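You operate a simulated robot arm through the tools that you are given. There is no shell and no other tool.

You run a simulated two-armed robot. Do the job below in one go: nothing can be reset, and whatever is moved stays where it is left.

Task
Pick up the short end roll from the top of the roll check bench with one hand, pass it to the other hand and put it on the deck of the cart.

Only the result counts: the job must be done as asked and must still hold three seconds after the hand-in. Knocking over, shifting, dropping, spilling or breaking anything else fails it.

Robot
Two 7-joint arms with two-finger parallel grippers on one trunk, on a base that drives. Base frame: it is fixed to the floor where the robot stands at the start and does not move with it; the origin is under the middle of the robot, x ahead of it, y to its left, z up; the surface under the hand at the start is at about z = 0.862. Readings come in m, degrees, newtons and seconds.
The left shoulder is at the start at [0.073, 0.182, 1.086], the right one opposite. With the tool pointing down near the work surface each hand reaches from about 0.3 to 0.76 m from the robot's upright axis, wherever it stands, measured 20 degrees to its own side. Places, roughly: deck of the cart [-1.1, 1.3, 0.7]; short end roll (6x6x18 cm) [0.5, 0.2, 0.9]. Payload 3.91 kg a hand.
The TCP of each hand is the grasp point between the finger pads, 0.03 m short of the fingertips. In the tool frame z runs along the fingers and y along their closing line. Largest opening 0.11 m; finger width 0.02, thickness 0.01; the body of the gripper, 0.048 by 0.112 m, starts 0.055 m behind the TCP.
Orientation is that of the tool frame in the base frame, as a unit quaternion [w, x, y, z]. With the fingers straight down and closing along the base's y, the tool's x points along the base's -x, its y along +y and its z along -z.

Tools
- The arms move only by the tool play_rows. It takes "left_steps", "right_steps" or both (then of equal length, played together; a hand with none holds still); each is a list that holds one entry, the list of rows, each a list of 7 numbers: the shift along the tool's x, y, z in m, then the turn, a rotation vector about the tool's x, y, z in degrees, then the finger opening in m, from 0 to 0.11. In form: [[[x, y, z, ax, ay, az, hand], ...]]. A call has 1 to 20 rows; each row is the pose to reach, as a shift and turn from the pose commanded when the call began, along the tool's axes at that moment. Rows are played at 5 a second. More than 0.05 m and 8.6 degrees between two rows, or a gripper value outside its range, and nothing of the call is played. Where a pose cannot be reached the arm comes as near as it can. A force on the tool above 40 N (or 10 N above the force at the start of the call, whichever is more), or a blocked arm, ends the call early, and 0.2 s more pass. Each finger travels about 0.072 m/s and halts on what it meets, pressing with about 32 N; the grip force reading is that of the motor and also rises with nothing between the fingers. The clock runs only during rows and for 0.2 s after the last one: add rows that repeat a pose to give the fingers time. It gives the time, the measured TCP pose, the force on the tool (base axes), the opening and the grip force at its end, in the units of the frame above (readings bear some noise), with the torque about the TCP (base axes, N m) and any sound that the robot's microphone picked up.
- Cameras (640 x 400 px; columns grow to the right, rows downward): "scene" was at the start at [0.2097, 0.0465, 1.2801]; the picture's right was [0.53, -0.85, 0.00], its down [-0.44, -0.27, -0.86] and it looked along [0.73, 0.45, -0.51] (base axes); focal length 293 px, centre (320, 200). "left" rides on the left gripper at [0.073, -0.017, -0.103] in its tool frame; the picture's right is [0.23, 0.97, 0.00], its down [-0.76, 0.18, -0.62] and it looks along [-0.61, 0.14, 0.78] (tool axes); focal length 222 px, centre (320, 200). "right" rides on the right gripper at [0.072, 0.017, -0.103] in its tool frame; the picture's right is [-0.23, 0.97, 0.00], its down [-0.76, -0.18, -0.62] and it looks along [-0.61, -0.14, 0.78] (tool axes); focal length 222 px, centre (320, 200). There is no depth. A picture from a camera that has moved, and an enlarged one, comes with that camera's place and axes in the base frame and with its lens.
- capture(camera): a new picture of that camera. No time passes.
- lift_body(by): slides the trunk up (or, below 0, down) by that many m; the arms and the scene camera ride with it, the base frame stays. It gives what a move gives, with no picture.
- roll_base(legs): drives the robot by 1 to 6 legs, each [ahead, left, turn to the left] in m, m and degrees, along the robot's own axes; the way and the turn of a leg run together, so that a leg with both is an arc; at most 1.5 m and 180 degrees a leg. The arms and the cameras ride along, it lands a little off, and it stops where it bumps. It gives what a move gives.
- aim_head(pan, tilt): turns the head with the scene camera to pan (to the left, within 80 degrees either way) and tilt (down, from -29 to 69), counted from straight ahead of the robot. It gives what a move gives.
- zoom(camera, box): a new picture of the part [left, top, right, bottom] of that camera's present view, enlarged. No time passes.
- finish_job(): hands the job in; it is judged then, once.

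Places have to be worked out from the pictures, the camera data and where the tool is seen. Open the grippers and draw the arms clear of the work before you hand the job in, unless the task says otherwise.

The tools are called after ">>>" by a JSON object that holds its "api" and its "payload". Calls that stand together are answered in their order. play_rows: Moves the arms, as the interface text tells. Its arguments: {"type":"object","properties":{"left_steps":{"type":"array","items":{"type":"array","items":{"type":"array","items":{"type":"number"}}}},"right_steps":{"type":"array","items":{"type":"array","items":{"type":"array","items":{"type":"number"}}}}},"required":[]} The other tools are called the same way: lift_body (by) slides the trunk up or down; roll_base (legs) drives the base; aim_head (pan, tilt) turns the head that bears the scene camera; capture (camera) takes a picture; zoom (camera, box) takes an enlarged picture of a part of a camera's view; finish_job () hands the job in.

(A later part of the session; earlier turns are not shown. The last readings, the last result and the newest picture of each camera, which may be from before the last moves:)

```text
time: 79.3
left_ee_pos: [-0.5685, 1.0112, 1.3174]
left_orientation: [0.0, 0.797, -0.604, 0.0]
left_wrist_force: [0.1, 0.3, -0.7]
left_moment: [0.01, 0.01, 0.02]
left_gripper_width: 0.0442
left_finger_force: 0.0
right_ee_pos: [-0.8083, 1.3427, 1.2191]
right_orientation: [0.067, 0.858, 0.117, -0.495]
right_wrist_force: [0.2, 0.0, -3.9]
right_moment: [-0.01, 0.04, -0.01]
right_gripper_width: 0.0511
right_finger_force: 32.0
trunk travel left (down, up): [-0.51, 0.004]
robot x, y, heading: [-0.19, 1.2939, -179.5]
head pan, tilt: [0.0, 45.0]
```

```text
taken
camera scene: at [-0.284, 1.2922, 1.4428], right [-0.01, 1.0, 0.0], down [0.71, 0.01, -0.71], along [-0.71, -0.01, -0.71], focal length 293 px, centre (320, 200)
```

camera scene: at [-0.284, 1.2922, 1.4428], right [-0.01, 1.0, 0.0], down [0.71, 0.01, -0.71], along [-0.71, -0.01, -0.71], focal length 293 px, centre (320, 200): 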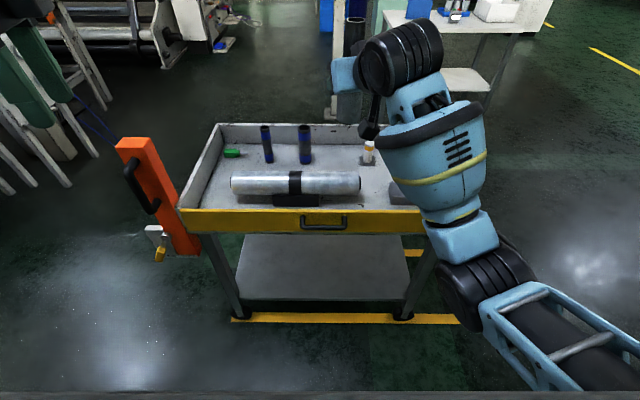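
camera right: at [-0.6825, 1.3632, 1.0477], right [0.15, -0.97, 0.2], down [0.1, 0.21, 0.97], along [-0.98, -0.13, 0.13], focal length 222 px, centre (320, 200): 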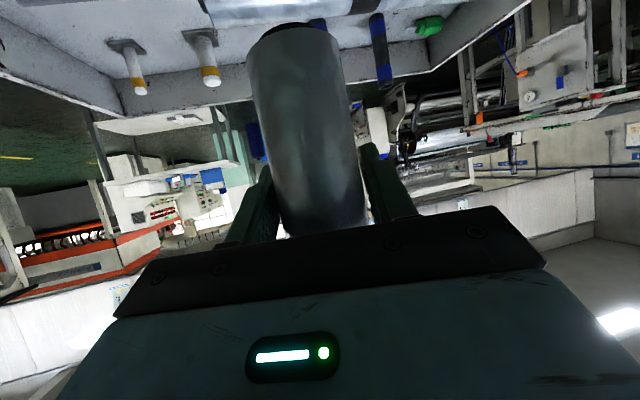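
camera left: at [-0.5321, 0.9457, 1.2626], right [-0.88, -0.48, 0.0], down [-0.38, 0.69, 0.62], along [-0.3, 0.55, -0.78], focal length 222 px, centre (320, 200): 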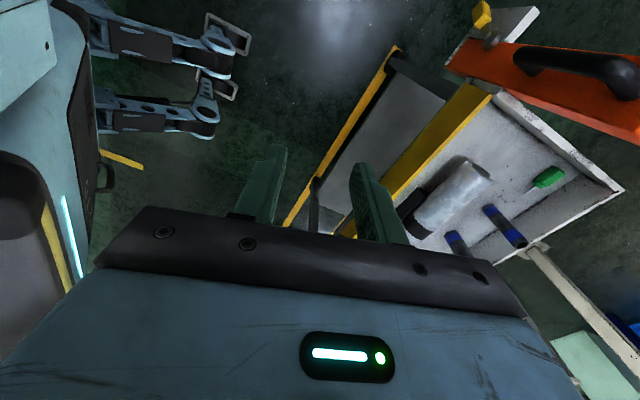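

With the trunk up I get a freer view. I look straight down once more to see the robot's base against the cart before driving.

>>> {"api": "aim_head", "payload": {"pan": 0, "tilt": 69}}

>>> {"api": "capture", "payload": {"camera": "scene"}}

>>> {"api": "capture", "payload": {"camera": "left"}}

```text
time: 80.2
left_ee_pos: [-0.5679, 1.0108, 1.3172]
left_orientation: [0.0, 0.796, -0.605, 0.0]
left_wrist_force: [-0.2, 0.1, -0.5]
left_moment: [0.0, -0.01, 0.01]
left_gripper_width: 0.044
left_finger_force: 0.0
right_ee_pos: [-0.8081, 1.3429, 1.2204]
right_orientation: [0.067, 0.858, 0.118, -0.496]
right_wrist_force: [-0.3, 0.1, -3.6]
right_moment: [-0.03, -0.01, 0.01]
right_gripper_width: 0.0508
right_finger_force: 31.8
trunk travel left (down, up): [-0.51, 0.004]
robot x, y, heading: [-0.1884, 1.2987, -179.5]
head pan, tilt: [0.0, 68.8]
```

```text
taken
camera scene: at [-0.2585, 1.2924, 1.414], right [-0.01, 1.0, 0.0], down [0.93, 0.01, -0.36], along [-0.36, 0.0, -0.93], focal length 293 px, centre (320, 200)
```

scene: 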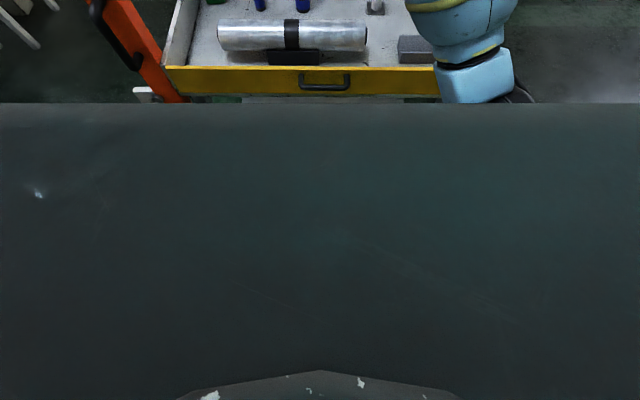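

```text
taken
camera left: at [-0.5317, 0.9451, 1.4214], right [-0.88, -0.48, 0.0], down [-0.38, 0.69, 0.62], along [-0.3, 0.55, -0.78], focal length 222 px, centre (320, 200)
```

left: 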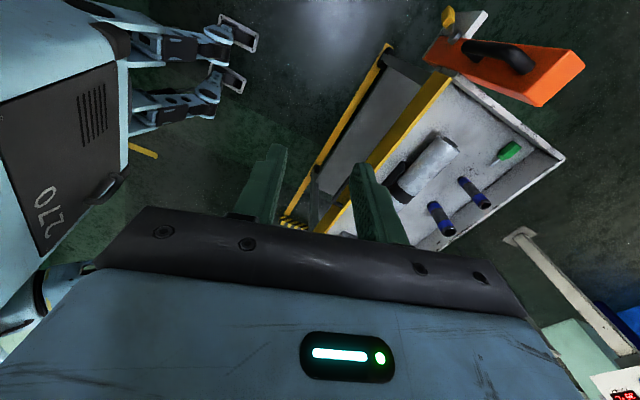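

The robot's chest front is only about 0.23 m ahead of its axis, and the start picture showed floor from 0.33 m on, so there is room. I drive 0.27 m straight ahead, with the roll passing high over the gate at about z 1.14.

>>> {"api": "roll_base", "payload": {"legs": [[0.27, 0, 0]]}}

>>> {"api": "aim_head", "payload": {"pan": 0, "tilt": 45}}

>>> {"api": "capture", "payload": {"camera": "scene"}}

>>> {"api": "capture", "payload": {"camera": "right"}}

>>> {"api": "capture", "payload": {"camera": "left"}}

```text
time: 82.1
left_ee_pos: [-0.8383, 1.0097, 1.3166]
left_orientation: [0.001, 0.796, -0.605, 0.0]
left_wrist_force: [-0.2, -0.2, 0.3]
left_moment: [-0.01, 0.04, -0.01]
left_gripper_width: 0.0438
left_finger_force: 0.0
right_ee_pos: [-1.0794, 1.341, 1.2205]
right_orientation: [0.067, 0.858, 0.117, -0.496]
right_wrist_force: [-0.5, -0.1, -3.6]
right_moment: [0.0, 0.03, 0.02]
right_gripper_width: 0.0511
right_finger_force: 31.7
trunk travel left (down, up): [-0.51, 0.004]
robot x, y, heading: [-0.4583, 1.2943, -179.4]
head pan, tilt: [0.0, 68.8]
```

```text
time: 83.0
left_ee_pos: [-0.8391, 1.0089, 1.3169]
left_orientation: [0.0, 0.796, -0.606, 0.001]
left_wrist_force: [-0.5, -0.3, -0.1]
left_moment: [0.0, 0.02, 0.0]
left_gripper_width: 0.0441
left_finger_force: 0.1
right_ee_pos: [-1.0792, 1.341, 1.2198]
right_orientation: [0.068, 0.858, 0.118, -0.495]
right_wrist_force: [0.1, -0.6, -4.5]
right_moment: [-0.01, 0.0, -0.02]
right_gripper_width: 0.0509
right_finger_force: 31.8
trunk travel left (down, up): [-0.51, 0.004]
robot x, y, heading: [-0.4623, 1.2911, -179.4]
head pan, tilt: [0.0, 45.0]
```

```text
taken
camera scene: at [-0.5544, 1.2898, 1.4428], right [-0.01, 1.0, 0.0], down [0.71, 0.01, -0.71], along [-0.71, -0.01, -0.71], focal length 293 px, centre (320, 200)
```

scene: 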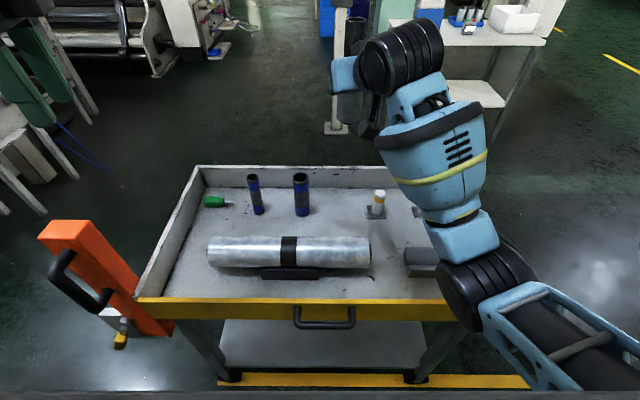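

```text
taken
camera right: at [-0.9533, 1.3597, 1.2086], right [0.15, -0.97, 0.2], down [0.11, 0.21, 0.97], along [-0.98, -0.13, 0.13], focal length 222 px, centre (320, 200)
```

right: 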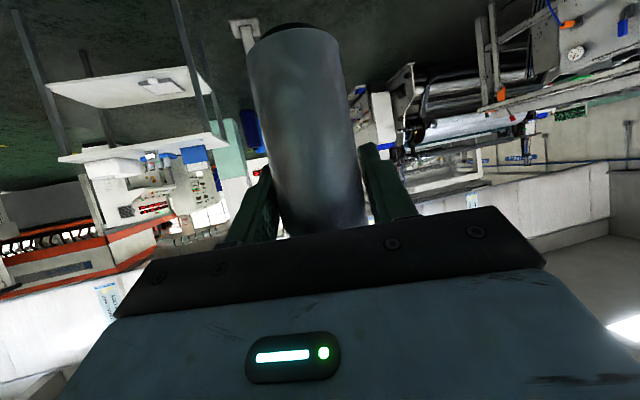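

```text
taken
camera left: at [-0.8026, 0.9431, 1.4216], right [-0.88, -0.48, 0.0], down [-0.38, 0.69, 0.62], along [-0.3, 0.55, -0.78], focal length 222 px, centre (320, 200)
```

left: 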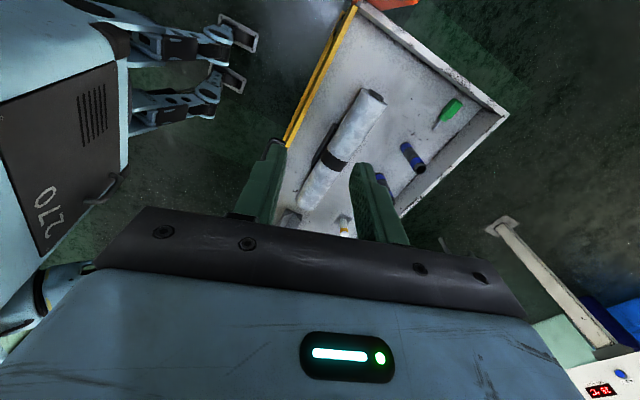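

The base stopped cleanly at x≈-0.46 and the cart looks undisturbed. I zoom in on the deck from this higher viewpoint to fix the positions of the deck, the shiny roll, the tubes and the pegs.

>>> {"api": "zoom", "payload": {"camera": "scene", "box": [130, 150, 330, 330]}}

>>> {"api": "zoom", "payload": {"camera": "scene", "box": [260, 150, 480, 330]}}

```text
2.22 times, centred on (230, 240) of scene
camera zoom: at [-0.5544, 1.2898, 1.4428], right [-0.01, 1.0, 0.0], down [0.71, 0.01, -0.71], along [-0.71, -0.01, -0.71], focal length 651 px, centre (520, 111)
```

zoom: 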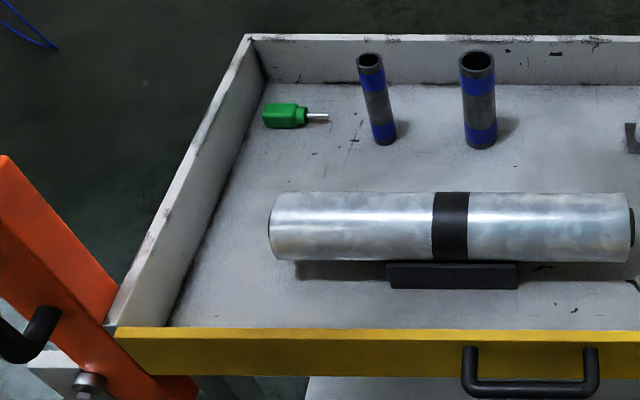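

```text
2.22 times, centred on (370, 240) of scene
camera zoom: at [-0.5544, 1.2898, 1.4428], right [-0.01, 1.0, 0.0], down [0.71, 0.01, -0.71], along [-0.71, -0.01, -0.71], focal length 651 px, centre (209, 111)
```

zoom: 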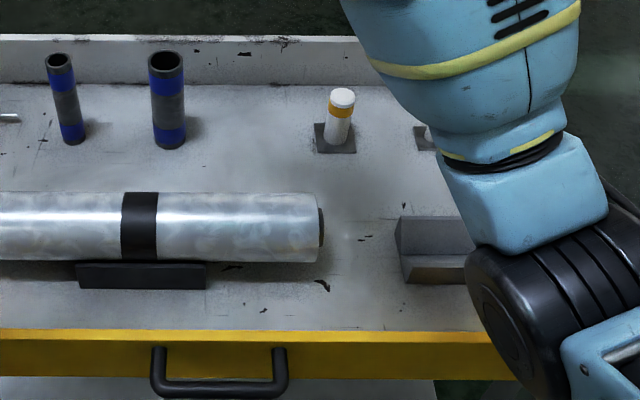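

The two views agree: deck z≈0.733, back wall at x≈-1.323, shiny roll at x -1.04 to -0.96 with its top at 0.848, blue tube at (-1.198, 1.226), and peg at (-1.204, 1.469). I choose (-1.245, 1.350) for the roll and move there at the present height.

>>> {"api": "play_rows", "payload": {"right_steps": [[[-0.008, -0.0055, 0.014, 0, 0, 0, 0.0], [-0.022, -0.015, 0.038, 0, 0, 0, 0.0], [-0.036, -0.0245, 0.062, 0, 0, 0, 0.0], [-0.05, -0.034, 0.086, 0, 0, 0, 0.0], [-0.064, -0.0435, 0.11, 0, 0, 0, 0.0], [-0.0745, -0.0505, 0.128, 0, 0, 0, 0.0], [-0.0788, -0.0535, 0.1362, 0, 0, 0, 0.0], [-0.0788, -0.0535, 0.1362, 0, 0, 0, 0.0]]]}}

>>> {"api": "capture", "payload": {"camera": "scene"}}

>>> {"api": "capture", "payload": {"camera": "left"}}

```text
time: 84.8
left_ee_pos: [-0.8393, 1.0104, 1.3184]
left_orientation: [0.001, 0.796, -0.605, 0.001]
left_wrist_force: [-0.3, -0.1, -0.5]
left_moment: [-0.01, -0.04, -0.04]
left_gripper_width: 0.0438
left_finger_force: 0.0
right_ee_pos: [-1.2458, 1.349, 1.219]
right_orientation: [0.067, 0.858, 0.117, -0.495]
right_wrist_force: [-0.5, 0.2, -3.2]
right_moment: [0.02, 0.04, -0.01]
right_gripper_width: 0.051
right_finger_force: 32.0
trunk travel left (down, up): [-0.51, 0.004]
robot x, y, heading: [-0.4627, 1.2921, -179.1]
head pan, tilt: [0.0, 45.0]
```

```text
taken
camera scene: at [-0.5549, 1.29, 1.4428], right [-0.01, 1.0, 0.0], down [0.71, 0.01, -0.71], along [-0.71, -0.01, -0.71], focal length 293 px, centre (320, 200)
```

scene: 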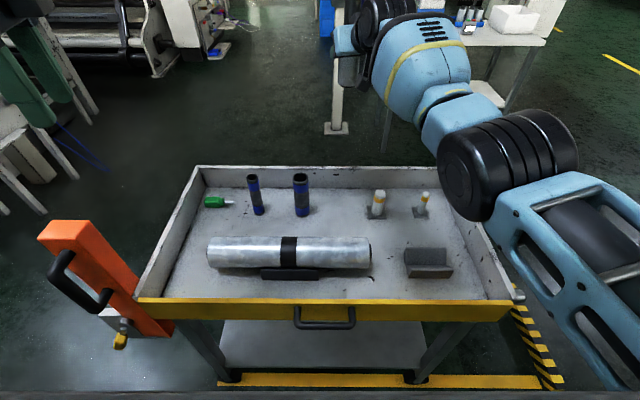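

```text
taken
camera left: at [-0.803, 0.9432, 1.4214], right [-0.88, -0.48, 0.0], down [-0.38, 0.69, 0.62], along [-0.3, 0.55, -0.78], focal length 222 px, centre (320, 200)
```

left: 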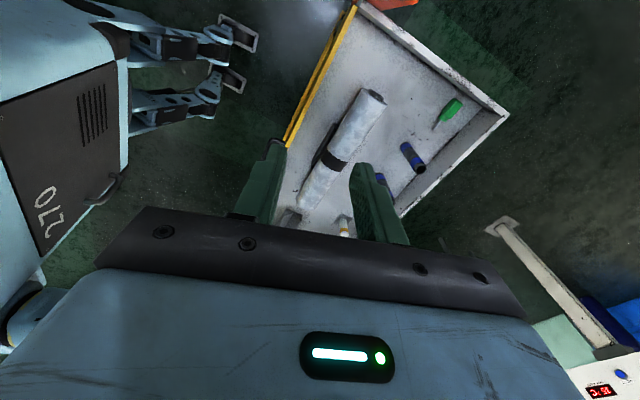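

The hand is above the target, with the whole arm clear over the gate. I descend straight down by 0.27 m in 3 cm steps, which leaves the roll's bottom about 14 cm above the deck, and then check.

>>> {"api": "play_rows", "payload": {"right_steps": [[[0.013, 0, 0.0075, 0, 0, 0, 0.0], [0.039, 0, 0.0225, 0, 0, 0, 0.0], [0.0649, 0, 0.0375, 0, 0, 0, 0.0], [0.0909, 0, 0.0525, 0, 0, 0, 0.0], [0.1168, 0, 0.0675, 0, 0, 0, 0.0], [0.1428, 0, 0.0825, 0, 0, 0, 0.0], [0.1688, 0, 0.0975, 0, 0, 0, 0.0], [0.1947, 0, 0.1125, 0, 0, 0, 0.0], [0.2207, 0, 0.1275, 0, 0, 0, 0.0], [0.2337, 0, 0.135, 0, 0, 0, 0.0], [0.2337, 0, 0.135, 0, 0, 0, 0.0]]]}}

>>> {"api": "capture", "payload": {"camera": "scene"}}

>>> {"api": "capture", "payload": {"camera": "right"}}

>>> {"api": "capture", "payload": {"camera": "left"}}

```text
time: 87.2
left_ee_pos: [-0.8395, 1.0105, 1.3167]
left_orientation: [0.0, 0.797, -0.604, -0.001]
left_wrist_force: [0.9, -0.1, 0.0]
left_moment: [0.01, 0.02, -0.01]
left_gripper_width: 0.0442
left_finger_force: 0.0
right_ee_pos: [-1.2211, 1.3617, 0.9588]
right_orientation: [0.068, 0.858, 0.117, -0.496]
right_wrist_force: [-0.2, -0.1, -4.2]
right_moment: [0.0, 0.02, -0.01]
right_gripper_width: 0.0508
right_finger_force: 31.8
right hand out of reach, approached as far as the arm can: row 6, 7, 8, 9, 10, 11
trunk travel left (down, up): [-0.51, 0.004]
robot x, y, heading: [-0.4592, 1.2907, -179.2]
head pan, tilt: [0.0, 45.0]
```

```text
taken
camera scene: at [-0.5544, 1.2896, 1.4429], right [-0.01, 1.0, 0.0], down [0.71, 0.01, -0.71], along [-0.71, -0.01, -0.71], focal length 293 px, centre (320, 200)
```

scene: 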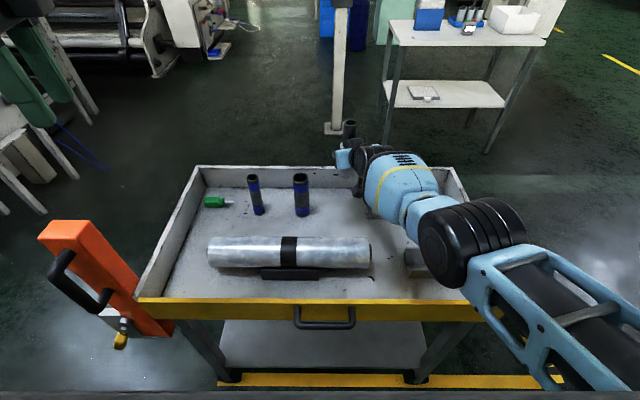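

```text
taken
camera right: at [-1.0947, 1.3796, 0.9474], right [0.15, -0.97, 0.2], down [0.11, 0.21, 0.97], along [-0.98, -0.13, 0.13], focal length 222 px, centre (320, 200)
```

right: 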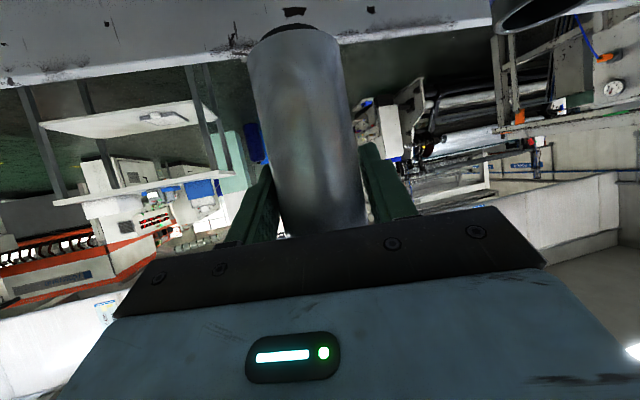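

```text
taken
camera left: at [-0.8025, 0.9429, 1.4217], right [-0.88, -0.48, 0.0], down [-0.37, 0.69, 0.62], along [-0.3, 0.55, -0.78], focal length 222 px, centre (320, 200)
```

left: 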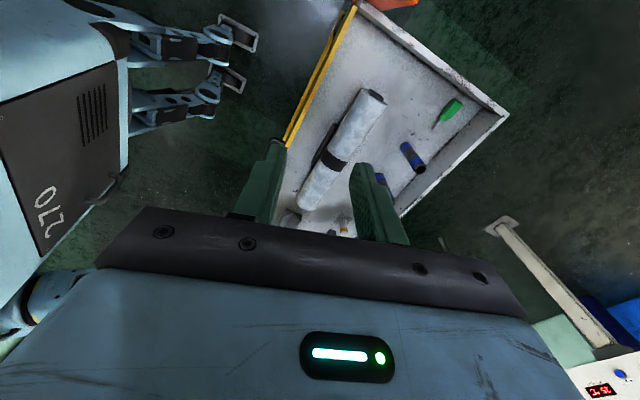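

The arm ran out of reach on the way down, but it holds the roll safely at (-1.221, 1.362, 0.959). I raise the hand 6 cm, roll the base 3.5 cm nearer (the cart's legs are at x≈-0.90, still well clear), and will then lower the trunk instead.

>>> {"api": "play_rows", "payload": {"right_steps": [[[-0.017, 0, -0.01, 0, 0, 0, 0.0], [-0.035, 0, -0.02, 0, 0, 0, 0.0], [-0.052, 0, -0.03, 0, 0, 0, 0.0], [-0.052, 0, -0.03, 0, 0, 0, 0.0]]]}}

>>> {"api": "roll_base", "payload": {"legs": [[0.035, 0, 0]]}}

>>> {"api": "capture", "payload": {"camera": "scene"}}

```text
time: 88.2
left_ee_pos: [-0.8394, 1.0099, 1.3179]
left_orientation: [0.0, 0.796, -0.605, 0.0]
left_wrist_force: [0.4, -0.5, -0.1]
left_moment: [-0.02, -0.02, 0.04]
left_gripper_width: 0.044
left_finger_force: 0.0
right_ee_pos: [-1.2236, 1.362, 1.0166]
right_orientation: [0.067, 0.859, 0.117, -0.495]
right_wrist_force: [-0.1, 0.2, -4.6]
right_moment: [0.02, 0.04, 0.0]
right_gripper_width: 0.0511
right_finger_force: 31.4
trunk travel left (down, up): [-0.51, 0.004]
robot x, y, heading: [-0.4592, 1.2907, -179.6]
head pan, tilt: [0.0, 45.0]
```

```text
time: 89.1
left_ee_pos: [-0.869, 1.0102, 1.3201]
left_orientation: [0.002, 0.796, -0.605, -0.003]
left_wrist_force: [0.4, 0.1, 0.0]
left_moment: [-0.01, 0.02, 0.04]
left_gripper_width: 0.044
left_finger_force: 0.1
right_ee_pos: [-1.254, 1.3612, 1.0197]
right_orientation: [0.066, 0.857, 0.116, -0.497]
right_wrist_force: [-0.1, 0.4, -2.7]
right_moment: [-0.01, 0.01, 0.01]
right_gripper_width: 0.051
right_finger_force: 31.9
trunk travel left (down, up): [-0.51, 0.004]
robot x, y, heading: [-0.4926, 1.2941, -179.2]
head pan, tilt: [0.0, 45.0]
```

```text
taken
camera scene: at [-0.5848, 1.2897, 1.4433], right [-0.01, 1.0, 0.0], down [0.71, 0.01, -0.71], along [-0.71, -0.01, -0.71], focal length 293 px, centre (320, 200)
```

scene: 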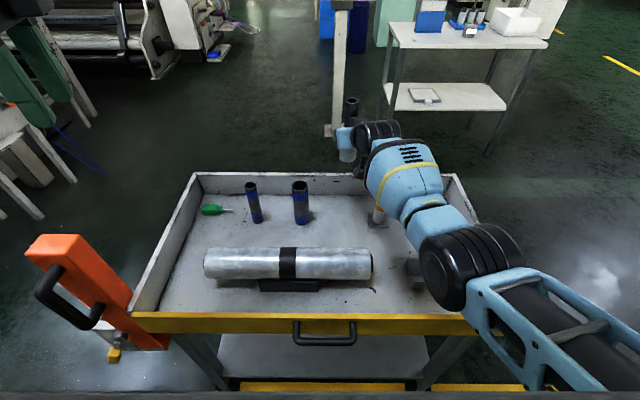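

The base is now at x≈-0.492 and the cart is untouched. I nudge the roll to (-1.237, 1.352) and lower the trunk by 0.13 m, leaving the roll's bottom about 8 cm above the deck.

>>> {"api": "play_rows", "payload": {"right_steps": [[[0.0035, 0.0066, -0.006, 0, 0, 0, 0.0], [0.007, 0.0133, -0.0121, 0, 0, 0, 0.0], [0.007, 0.0133, -0.0121, 0, 0, 0, 0.0]]]}}

>>> {"api": "lift_body", "payload": {"by": -0.13}}

>>> {"api": "capture", "payload": {"camera": "scene"}}

>>> {"api": "capture", "payload": {"camera": "right"}}

>>> {"api": "capture", "payload": {"camera": "left"}}

```text
time: 89.9
left_ee_pos: [-0.8736, 1.0101, 1.317]
left_orientation: [0.0, 0.796, -0.605, 0.0]
left_wrist_force: [-0.4, -1.3, 0.5]
left_moment: [-0.02, 0.0, 0.0]
left_gripper_width: 0.0442
left_finger_force: 0.1
right_ee_pos: [-1.2393, 1.3526, 1.015]
right_orientation: [0.067, 0.859, 0.117, -0.494]
right_wrist_force: [0.0, -0.1, -4.2]
right_moment: [0.03, 0.01, 0.04]
right_gripper_width: 0.0507
right_finger_force: 32.0
trunk travel left (down, up): [-0.51, 0.004]
robot x, y, heading: [-0.4938, 1.2914, -179.4]
head pan, tilt: [0.0, 45.0]
```

```text
time: 91.4
left_ee_pos: [-0.8713, 1.01, 1.1886]
left_orientation: [0.001, 0.796, -0.605, -0.001]
left_wrist_force: [-0.8, 0.5, -0.7]
left_moment: [0.0, -0.03, 0.0]
left_gripper_width: 0.0443
left_finger_force: 0.0
right_ee_pos: [-1.2385, 1.3507, 0.8879]
right_orientation: [0.067, 0.857, 0.118, -0.497]
right_wrist_force: [0.7, 0.1, -4.6]
right_moment: [-0.02, 0.02, -0.01]
right_gripper_width: 0.0509
right_finger_force: 31.7
trunk travel left (down, up): [-0.38, 0.134]
robot x, y, heading: [-0.4928, 1.2918, -179.7]
head pan, tilt: [0.0, 45.0]
```

```text
taken
camera scene: at [-0.6952, 1.2888, 1.2906], right [-0.01, 1.0, 0.0], down [0.71, 0.01, -0.71], along [-0.71, -0.01, -0.71], focal length 293 px, centre (320, 200)
```

scene: 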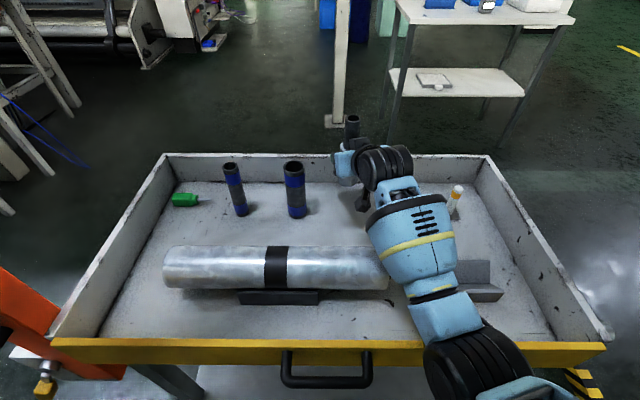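

```text
taken
camera right: at [-1.1127, 1.3702, 0.8761], right [0.15, -0.97, 0.2], down [0.11, 0.21, 0.97], along [-0.98, -0.13, 0.14], focal length 222 px, centre (320, 200)
```

right: 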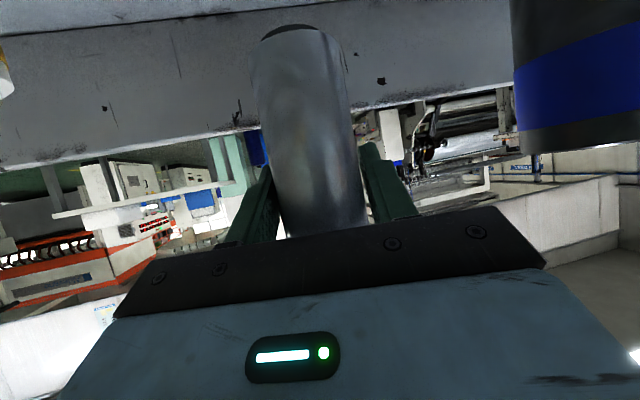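

```text
taken
camera left: at [-0.8359, 0.943, 1.2921], right [-0.88, -0.48, 0.0], down [-0.37, 0.69, 0.62], along [-0.3, 0.55, -0.78], focal length 222 px, centre (320, 200)
```

left: 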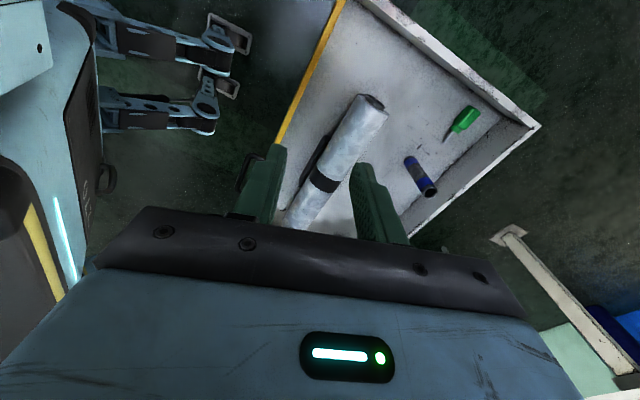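

The roll hangs about 7–8 cm above the deck at (-1.238, 1.351), and the elbow stays in front of and above the gate. I lower the trunk a further 5 cm.

>>> {"api": "lift_body", "payload": {"by": -0.05}}

>>> {"api": "capture", "payload": {"camera": "scene"}}

>>> {"api": "capture", "payload": {"camera": "right"}}

```text
time: 92.4
left_ee_pos: [-0.8458, 1.0081, 1.1479]
left_orientation: [0.007, 0.795, -0.606, -0.012]
left_wrist_force: [0.1, -0.6, 0.2]
left_moment: [0.0, 0.0, 0.05]
left_gripper_width: 0.044
left_finger_force: 0.1
right_ee_pos: [-1.231, 1.3526, 0.9066]
right_orientation: [0.061, 0.832, 0.118, -0.538]
right_wrist_force: [0.2, 0.4, -4.0]
right_moment: [0.0, 0.01, 0.0]
right_gripper_width: 0.051
right_finger_force: 31.8
trunk travel left (down, up): [-0.33, 0.184]
robot x, y, heading: [-0.4918, 1.2924, -179.8]
head pan, tilt: [0.0, 45.0]
```

```text
taken
camera scene: at [-0.6816, 1.2865, 1.2448], right [-0.01, 1.0, 0.0], down [0.69, 0.01, -0.72], along [-0.72, 0.0, -0.69], focal length 293 px, centre (320, 200)
```

scene: 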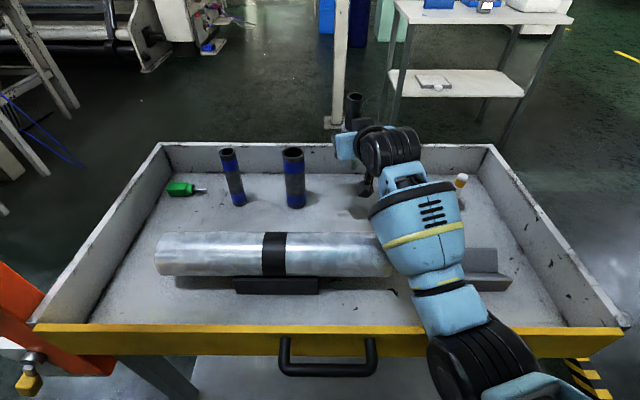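

```text
taken
camera right: at [-1.107, 1.3698, 0.8817], right [0.17, -0.97, 0.18], down [0.2, 0.21, 0.96], along [-0.97, -0.12, 0.23], focal length 222 px, centre (320, 200)
```

right: 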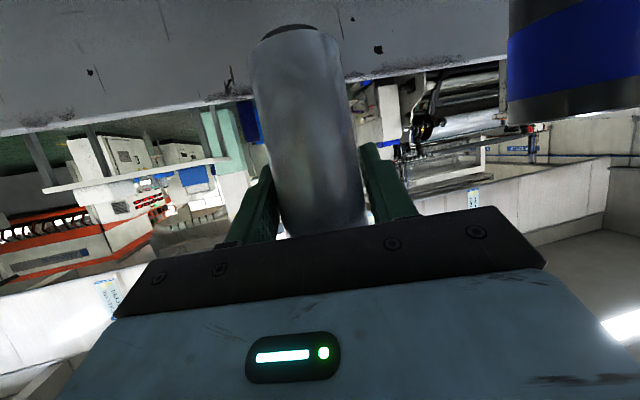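

That last 5 cm went wrong: the right hand rose and pitched up instead of lowering, and the trunk tilted. The right elbow or forearm must be resting on the gate. I raise the trunk again immediately.

>>> {"api": "lift_body", "payload": {"by": 0.06}}

>>> {"api": "capture", "payload": {"camera": "scene"}}

>>> {"api": "capture", "payload": {"camera": "left"}}

```text
time: 93.4
left_ee_pos: [-0.8745, 1.0094, 1.1956]
left_orientation: [-0.001, 0.796, -0.605, 0.001]
left_wrist_force: [-0.9, -1.0, -0.1]
left_moment: [0.01, -0.04, 0.0]
left_gripper_width: 0.044
left_finger_force: 0.0
right_ee_pos: [-1.2396, 1.3515, 0.8916]
right_orientation: [0.066, 0.86, 0.116, -0.493]
right_wrist_force: [0.0, 0.7, -3.8]
right_moment: [0.01, -0.03, 0.02]
right_gripper_width: 0.0512
right_finger_force: 31.8
trunk travel left (down, up): [-0.39, 0.124]
robot x, y, heading: [-0.4933, 1.2924, -179.3]
head pan, tilt: [0.0, 45.0]
```

```text
taken
camera scene: at [-0.6934, 1.2885, 1.3008], right [-0.01, 1.0, 0.0], down [0.71, 0.01, -0.71], along [-0.71, -0.01, -0.71], focal length 293 px, centre (320, 200)
```

scene: 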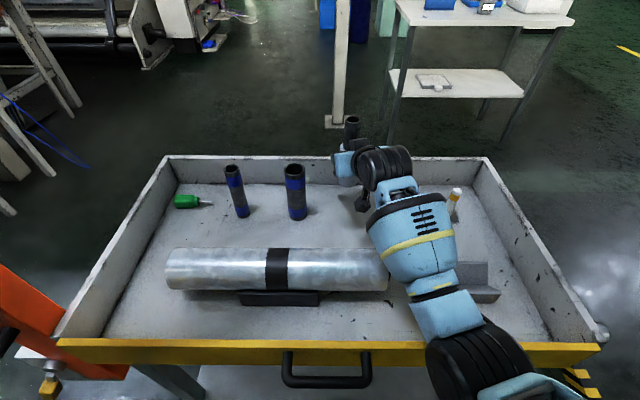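

```text
taken
camera left: at [-0.8383, 0.9428, 1.3003], right [-0.88, -0.48, 0.0], down [-0.38, 0.69, 0.62], along [-0.3, 0.55, -0.78], focal length 222 px, centre (320, 200)
```

left: 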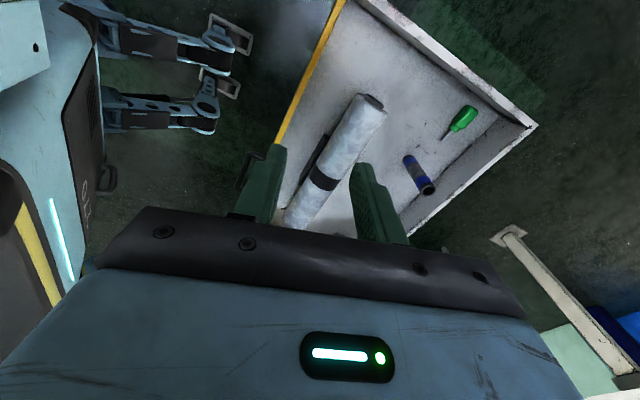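

The cart and its contents are where they were, by comparison of the two pictures. The forearm simply came down onto the gate, so I need a steeper arm. I raise the trunk 0.12 m again, then drive a bit closer; the base's front tips are only about 0.1 m ahead of its axis, and the floor up to the cart legs is free.

>>> {"api": "lift_body", "payload": {"by": 0.12}}

>>> {"api": "aim_head", "payload": {"pan": 0, "tilt": 55}}

>>> {"api": "capture", "payload": {"camera": "scene"}}

>>> {"api": "capture", "payload": {"camera": "left"}}

```text
time: 94.9
left_ee_pos: [-0.8731, 1.0084, 1.3157]
left_orientation: [0.0, 0.796, -0.605, 0.001]
left_wrist_force: [0.2, -0.2, -0.2]
left_moment: [-0.05, -0.03, -0.01]
left_gripper_width: 0.0439
left_finger_force: 0.0
right_ee_pos: [-1.2388, 1.3512, 1.013]
right_orientation: [0.067, 0.859, 0.117, -0.493]
right_wrist_force: [0.0, -0.2, -4.4]
right_moment: [-0.04, 0.04, 0.01]
right_gripper_width: 0.0509
right_finger_force: 32.3
trunk travel left (down, up): [-0.51, 0.004]
robot x, y, heading: [-0.494, 1.2928, -179.3]
head pan, tilt: [0.0, 45.0]
```

```text
time: 95.6
left_ee_pos: [-0.8727, 1.0103, 1.3182]
left_orientation: [0.001, 0.796, -0.605, 0.0]
left_wrist_force: [0.0, -0.1, -0.1]
left_moment: [0.01, 0.02, 0.0]
left_gripper_width: 0.0442
left_finger_force: 0.2
right_ee_pos: [-1.2392, 1.3522, 1.0159]
right_orientation: [0.067, 0.858, 0.117, -0.495]
right_wrist_force: [0.6, -0.7, -4.4]
right_moment: [-0.01, 0.04, -0.03]
right_gripper_width: 0.0509
right_finger_force: 31.7
trunk travel left (down, up): [-0.51, 0.004]
robot x, y, heading: [-0.4906, 1.2912, -179.5]
head pan, tilt: [0.0, 55.0]
```

```text
taken
camera scene: at [-0.5792, 1.2897, 1.4294], right [-0.01, 1.0, 0.0], down [0.82, 0.01, -0.57], along [-0.57, 0.0, -0.82], focal length 293 px, centre (320, 200)
```

scene: 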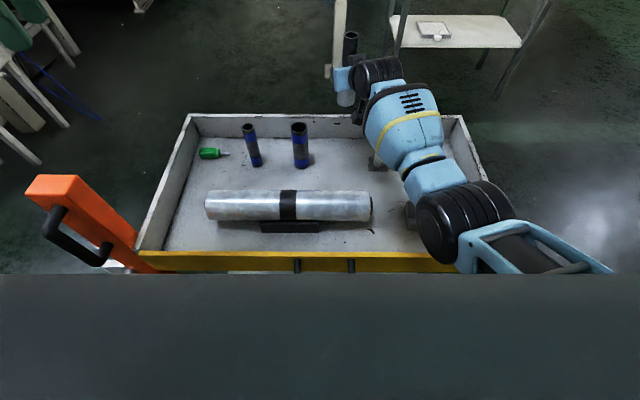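

```text
taken
camera left: at [-0.8364, 0.943, 1.4218], right [-0.88, -0.48, 0.0], down [-0.37, 0.69, 0.62], along [-0.3, 0.55, -0.78], focal length 222 px, centre (320, 200)
```

left: 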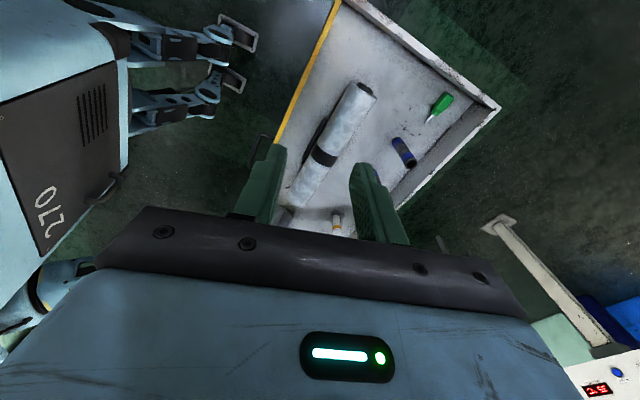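

All is back as before, with the TCP at (-1.239, 1.352, 1.015) and the roll still held. I drive 0.10 m closer with everything high; the roll's bottom is at about 0.94 and passes over the back wall, which is 0.825 high.

>>> {"api": "roll_base", "payload": {"legs": [[0.1, 0, 0]]}}

>>> {"api": "capture", "payload": {"camera": "scene"}}

>>> {"api": "capture", "payload": {"camera": "right"}}

>>> {"api": "capture", "payload": {"camera": "left"}}

```text
time: 96.7
left_ee_pos: [-0.9693, 1.0096, 1.3187]
left_orientation: [0.001, 0.796, -0.605, -0.001]
left_wrist_force: [0.3, -0.7, 0.2]
left_moment: [0.02, -0.01, 0.0]
left_gripper_width: 0.0439
left_finger_force: 0.1
right_ee_pos: [-1.3348, 1.3524, 1.0174]
right_orientation: [0.067, 0.858, 0.117, -0.496]
right_wrist_force: [-0.9, 0.3, -3.6]
right_moment: [0.04, 0.0, 0.0]
right_gripper_width: 0.0508
right_finger_force: 32.0
trunk travel left (down, up): [-0.51, 0.004]
robot x, y, heading: [-0.5929, 1.288, -179.4]
head pan, tilt: [0.0, 55.0]
```

```text
taken
camera scene: at [-0.6755, 1.289, 1.4295], right [-0.01, 1.0, 0.0], down [0.82, 0.01, -0.57], along [-0.57, 0.0, -0.82], focal length 293 px, centre (320, 200)
```

scene: 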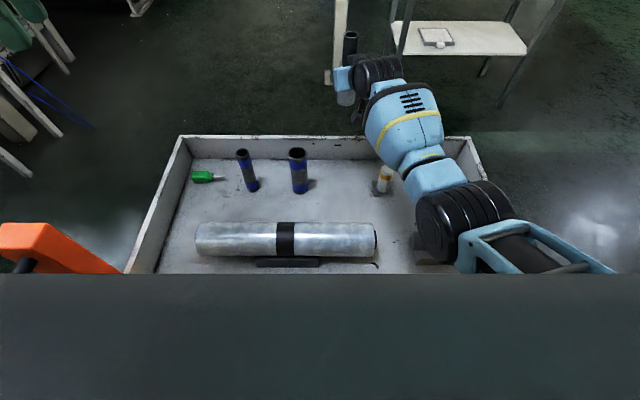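

```text
taken
camera right: at [-1.2092, 1.3699, 1.0059], right [0.15, -0.97, 0.2], down [0.11, 0.21, 0.97], along [-0.98, -0.13, 0.14], focal length 222 px, centre (320, 200)
```

right: 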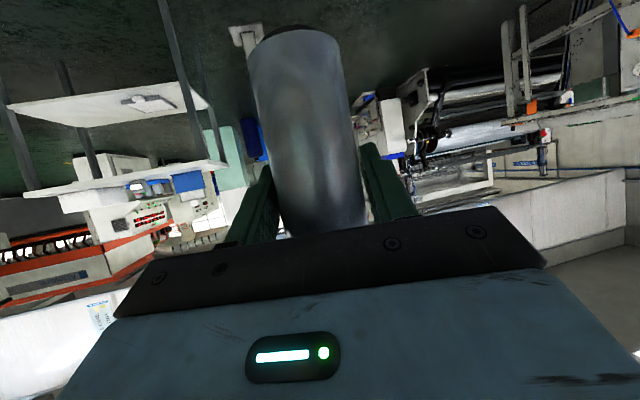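

```text
taken
camera left: at [-0.9329, 0.9426, 1.4224], right [-0.88, -0.48, 0.0], down [-0.37, 0.69, 0.62], along [-0.3, 0.55, -0.78], focal length 222 px, centre (320, 200)
```

left: 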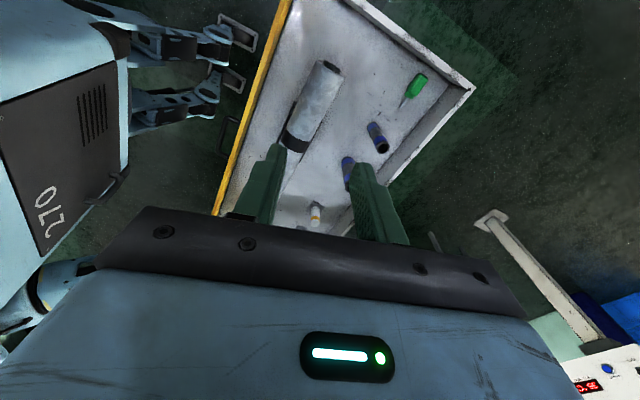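

The base stopped at x≈-0.593 without bumping. I bring the hand back to x≈-1.24 at this height.

>>> {"api": "play_rows", "payload": {"right_steps": [[[0.0115, 0.0064, -0.0198, 0, 0, 0, 0.0], [0.0229, 0.0128, -0.0396, 0, 0, 0, 0.0], [0.0344, 0.0192, -0.0594, 0, 0, 0, 0.0], [0.0458, 0.0256, -0.0792, 0, 0, 0, 0.0], [0.0458, 0.0256, -0.0792, 0, 0, 0, 0.0]]]}}

>>> {"api": "capture", "payload": {"camera": "scene"}}

>>> {"api": "zoom", "payload": {"camera": "scene", "box": [250, 20, 500, 270]}}

```text
time: 97.9
left_ee_pos: [-0.9703, 1.008, 1.3188]
left_orientation: [0.0, 0.796, -0.605, 0.0]
left_wrist_force: [0.0, 0.6, 0.0]
left_moment: [0.0, -0.01, 0.02]
left_gripper_width: 0.0438
left_finger_force: 0.1
right_ee_pos: [-1.2397, 1.3513, 1.014]
right_orientation: [0.067, 0.859, 0.117, -0.494]
right_wrist_force: [0.0, -1.0, -4.6]
right_moment: [-0.02, 0.0, -0.02]
right_gripper_width: 0.051
right_finger_force: 32.5
trunk travel left (down, up): [-0.51, 0.004]
robot x, y, heading: [-0.5918, 1.2889, -179.7]
head pan, tilt: [0.0, 55.0]
```

```text
taken
camera scene: at [-0.6766, 1.2889, 1.4293], right [-0.01, 1.0, 0.0], down [0.82, 0.01, -0.57], along [-0.57, 0.0, -0.82], focal length 293 px, centre (320, 200)
```

scene: 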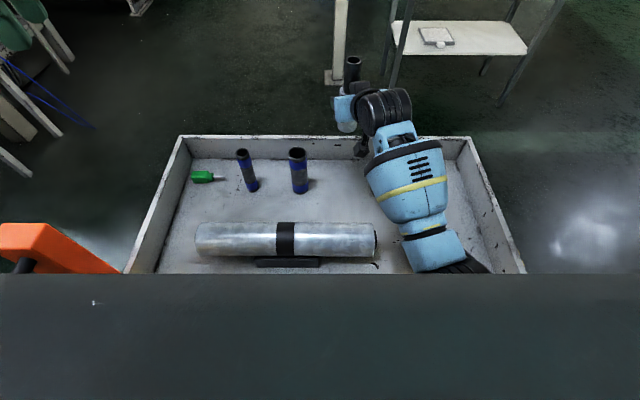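

```text
1.60 times, centred on (375, 145) of scene
camera zoom: at [-0.6766, 1.2889, 1.4293], right [-0.01, 1.0, 0.0], down [0.82, 0.01, -0.57], along [-0.57, 0.0, -0.82], focal length 469 px, centre (232, 288)
```

zoom: 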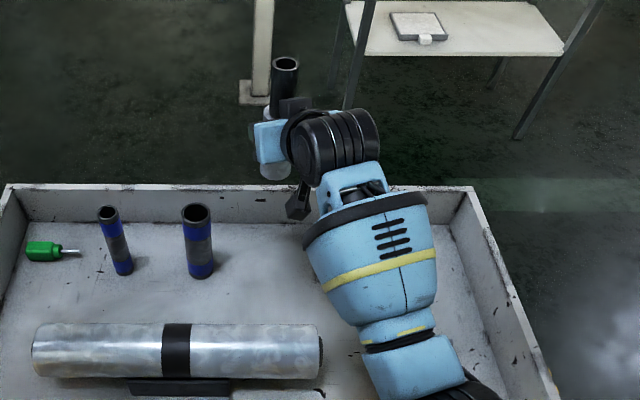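

The hand is above the target again, now with a steep arm. I descend straight down by 0.12 m, which leaves the roll's bottom about 8 cm above the deck, and then check clearances.

>>> {"api": "play_rows", "payload": {"right_steps": [[[0.013, 0, 0.0075, 0, 0, 0, 0.0], [0.0346, 0, 0.02, 0, 0, 0, 0.0], [0.0563, 0, 0.0325, 0, 0, 0, 0.0], [0.0779, 0, 0.045, 0, 0, 0, 0.0], [0.0952, 0, 0.055, 0, 0, 0, 0.0], [0.1039, 0, 0.06, 0, 0, 0, 0.0], [0.1039, 0, 0.06, 0, 0, 0, 0.0]]]}}

>>> {"api": "capture", "payload": {"camera": "scene"}}

>>> {"api": "zoom", "payload": {"camera": "scene", "box": [270, 70, 490, 275]}}

>>> {"api": "capture", "payload": {"camera": "right"}}

```text
time: 99.5
left_ee_pos: [-0.9697, 1.01, 1.3185]
left_orientation: [0.001, 0.796, -0.605, 0.0]
left_wrist_force: [-0.3, -0.5, 1.0]
left_moment: [0.0, -0.03, -0.02]
left_gripper_width: 0.044
left_finger_force: 0.1
right_ee_pos: [-1.2398, 1.3518, 0.8965]
right_orientation: [0.066, 0.858, 0.116, -0.496]
right_wrist_force: [-0.4, 0.7, -4.4]
right_moment: [0.0, 0.06, 0.02]
right_gripper_width: 0.051
right_finger_force: 32.0
trunk travel left (down, up): [-0.51, 0.004]
robot x, y, heading: [-0.5885, 1.2914, -179.5]
head pan, tilt: [0.0, 55.0]
```

```text
taken
camera scene: at [-0.6759, 1.289, 1.4294], right [-0.01, 1.0, 0.0], down [0.82, 0.01, -0.57], along [-0.57, 0.0, -0.82], focal length 293 px, centre (320, 200)
```

scene: 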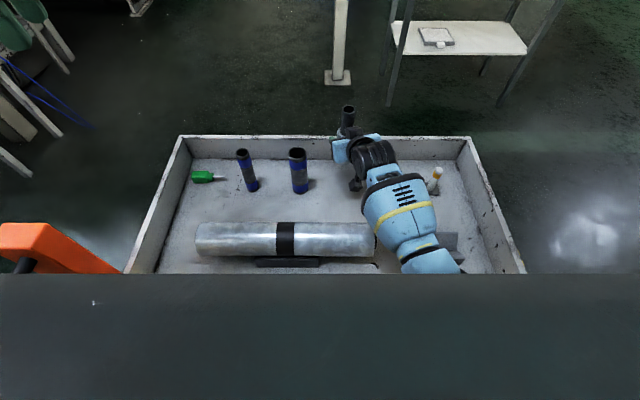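

```text
1.95 times, centred on (380, 172) of scene
camera zoom: at [-0.6759, 1.289, 1.4294], right [-0.01, 1.0, 0.0], down [0.82, 0.01, -0.57], along [-0.57, 0.0, -0.82], focal length 572 px, centre (203, 254)
```

zoom: 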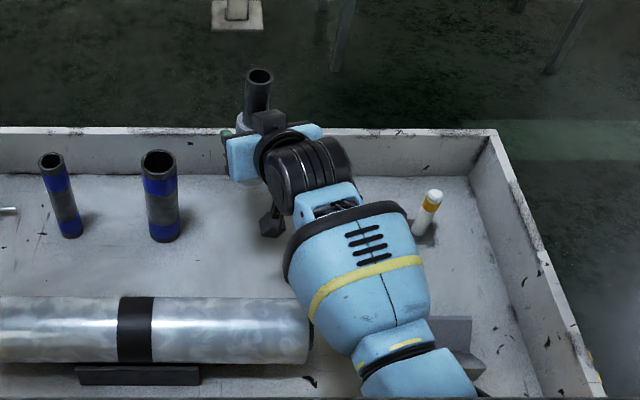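

```text
taken
camera right: at [-1.1138, 1.3699, 0.8852], right [0.15, -0.97, 0.2], down [0.11, 0.21, 0.97], along [-0.98, -0.12, 0.13], focal length 222 px, centre (320, 200)
```

right: 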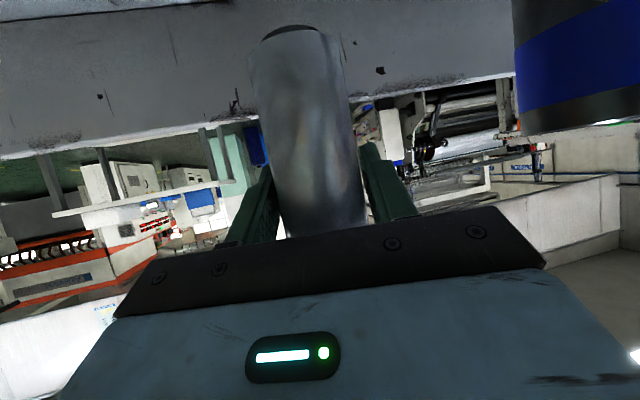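

The descent tracks exactly, and the forearm passes just past and above the shiny roll's end. I lower another 5 cm, leaving the roll's bottom an expected 3.5 cm above the deck.

>>> {"api": "play_rows", "payload": {"right_steps": [[[0.0108, 0, 0.00625, 0, 0, 0, 0.0], [0.0216, 0, 0.0125, 0, 0, 0, 0.0], [0.0325, 0, 0.01875, 0, 0, 0, 0.0], [0.0433, 0, 0.025, 0, 0, 0, 0.0], [0.0433, 0, 0.025, 0, 0, 0, 0.0]]]}}

>>> {"api": "zoom", "payload": {"camera": "scene", "box": [270, 70, 490, 275]}}

>>> {"api": "capture", "payload": {"camera": "right"}}

```text
time: 100.7
left_ee_pos: [-0.9696, 1.0089, 1.3179]
left_orientation: [0.0, 0.796, -0.606, -0.001]
left_wrist_force: [-0.1, -0.4, 0.3]
left_moment: [0.04, 0.01, 0.01]
left_gripper_width: 0.0441
left_finger_force: 0.1
right_ee_pos: [-1.2396, 1.3524, 0.8463]
right_orientation: [0.067, 0.858, 0.117, -0.495]
right_wrist_force: [0.5, 0.2, -4.5]
right_moment: [0.01, -0.01, -0.02]
right_gripper_width: 0.0509
right_finger_force: 31.9
trunk travel left (down, up): [-0.51, 0.004]
robot x, y, heading: [-0.5914, 1.288, -179.5]
head pan, tilt: [0.0, 55.0]
```

```text
1.95 times, centred on (380, 172) of scene
camera zoom: at [-0.6758, 1.289, 1.4294], right [-0.01, 1.0, 0.0], down [0.82, 0.01, -0.57], along [-0.57, 0.0, -0.82], focal length 572 px, centre (203, 254)
```

zoom: 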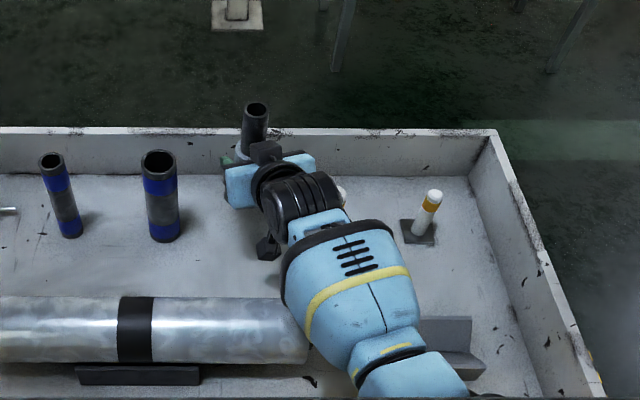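

```text
taken
camera right: at [-1.1137, 1.3702, 0.8351], right [0.15, -0.97, 0.2], down [0.11, 0.21, 0.97], along [-0.98, -0.13, 0.14], focal length 222 px, centre (320, 200)
```

right: 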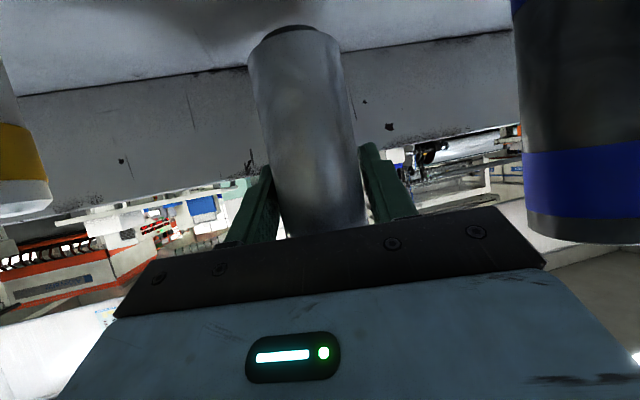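

The peg and the blue tube are well to either side of the roll, and its shadow on the deck is near. I lower 2 cm more, then feel for contact in small steps.

>>> {"api": "play_rows", "payload": {"right_steps": [[[0.0087, 0, 0.005, 0, 0, 0, 0.0], [0.0173, 0, 0.01, 0, 0, 0, 0.0], [0.0173, 0, 0.01, 0, 0, 0, 0.0]]]}}

>>> {"api": "capture", "payload": {"camera": "right"}}

>>> {"api": "zoom", "payload": {"camera": "scene", "box": [270, 70, 490, 275]}}

```text
time: 101.5
left_ee_pos: [-0.969, 1.0085, 1.3183]
left_orientation: [0.001, 0.796, -0.605, 0.0]
left_wrist_force: [-0.5, 0.4, -0.3]
left_moment: [0.03, 0.0, -0.02]
left_gripper_width: 0.0438
left_finger_force: 0.1
right_ee_pos: [-1.2408, 1.3502, 0.8279]
right_orientation: [0.067, 0.859, 0.117, -0.495]
right_wrist_force: [0.7, -0.6, -3.5]
right_moment: [-0.01, -0.03, 0.03]
right_gripper_width: 0.0509
right_finger_force: 32.0
trunk travel left (down, up): [-0.51, 0.004]
robot x, y, heading: [-0.5932, 1.2936, -179.5]
head pan, tilt: [0.0, 55.0]
```

```text
taken
camera right: at [-1.1145, 1.3693, 0.8167], right [0.15, -0.97, 0.2], down [0.11, 0.21, 0.97], along [-0.98, -0.13, 0.14], focal length 222 px, centre (320, 200)
```

right: 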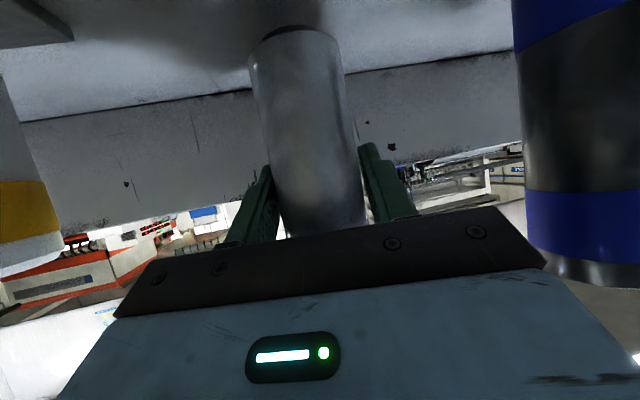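

```text
1.95 times, centred on (380, 172) of scene
camera zoom: at [-0.6759, 1.289, 1.4294], right [-0.01, 1.0, 0.0], down [0.82, 0.01, -0.57], along [-0.57, 0.0, -0.82], focal length 572 px, centre (203, 254)
```

zoom: 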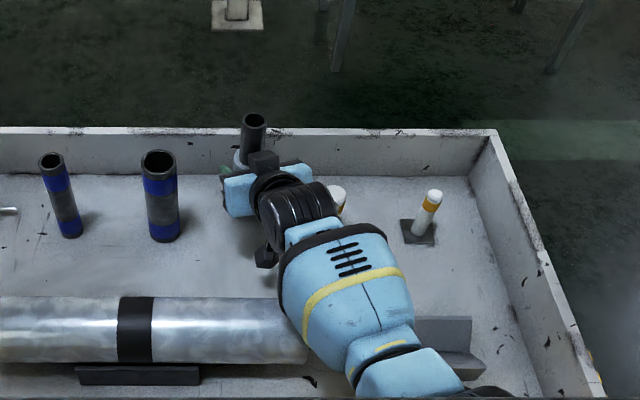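

Still about 3.5–4.5 N of weight in the hand, so there is no contact yet. I lower 8 mm and read again.

>>> {"api": "play_rows", "payload": {"right_steps": [[[0.0035, 0, 0.002, 0, 0, 0, 0.0], [0.0069, 0, 0.004, 0, 0, 0, 0.0], [0.0069, 0, 0.004, 0, 0, 0, 0.0]]]}}

>>> {"api": "zoom", "payload": {"camera": "right", "box": [160, 0, 440, 180]}}

```text
time: 102.3
left_ee_pos: [-0.9707, 1.0088, 1.3184]
left_orientation: [0.001, 0.796, -0.606, -0.001]
left_wrist_force: [0.0, 0.1, 0.1]
left_moment: [0.01, -0.03, 0.0]
left_gripper_width: 0.0438
left_finger_force: 0.0
right_ee_pos: [-1.2399, 1.3508, 0.8194]
right_orientation: [0.066, 0.858, 0.117, -0.496]
right_wrist_force: [0.3, 0.5, -4.0]
right_moment: [0.01, -0.03, -0.02]
right_gripper_width: 0.0508
right_finger_force: 31.9
trunk travel left (down, up): [-0.51, 0.004]
robot x, y, heading: [-0.592, 1.2904, -179.6]
head pan, tilt: [0.0, 55.0]
```

```text
2.22 times, centred on (300, 90) of right
camera zoom: at [-1.1141, 1.3696, 0.8084], right [0.15, -0.97, 0.2], down [0.11, 0.21, 0.97], along [-0.98, -0.13, 0.13], focal length 494 px, centre (364, 444)
```

zoom: 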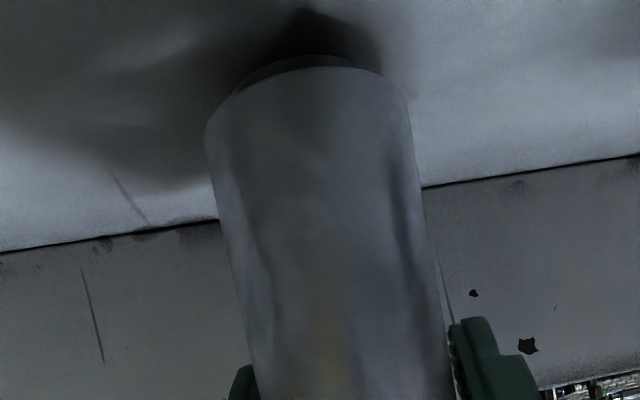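

The shadow is closing up beneath the roll, with only a small gap left. I lower 4 mm more.

>>> {"api": "play_rows", "payload": {"right_steps": [[[0.0017, 0, 0.001, 0, 0, 0, 0.0], [0.0035, 0, 0.002, 0, 0, 0, 0.0], [0.0035, 0, 0.002, 0, 0, 0, 0.0]]]}}

```text
time: 103.1
left_ee_pos: [-0.9694, 1.0089, 1.3172]
left_orientation: [0.001, 0.796, -0.606, 0.0]
left_wrist_force: [0.0, 0.2, 0.4]
left_moment: [0.0, 0.02, 0.03]
left_gripper_width: 0.0439
left_finger_force: 0.1
right_ee_pos: [-1.2406, 1.3521, 0.8149]
right_orientation: [0.067, 0.858, 0.117, -0.496]
right_wrist_force: [1.0, -0.7, -3.6]
right_moment: [0.05, 0.01, -0.01]
right_gripper_width: 0.0507
right_finger_force: 32.2
trunk travel left (down, up): [-0.51, 0.004]
robot x, y, heading: [-0.5931, 1.2915, -179.5]
head pan, tilt: [0.0, 55.0]
```

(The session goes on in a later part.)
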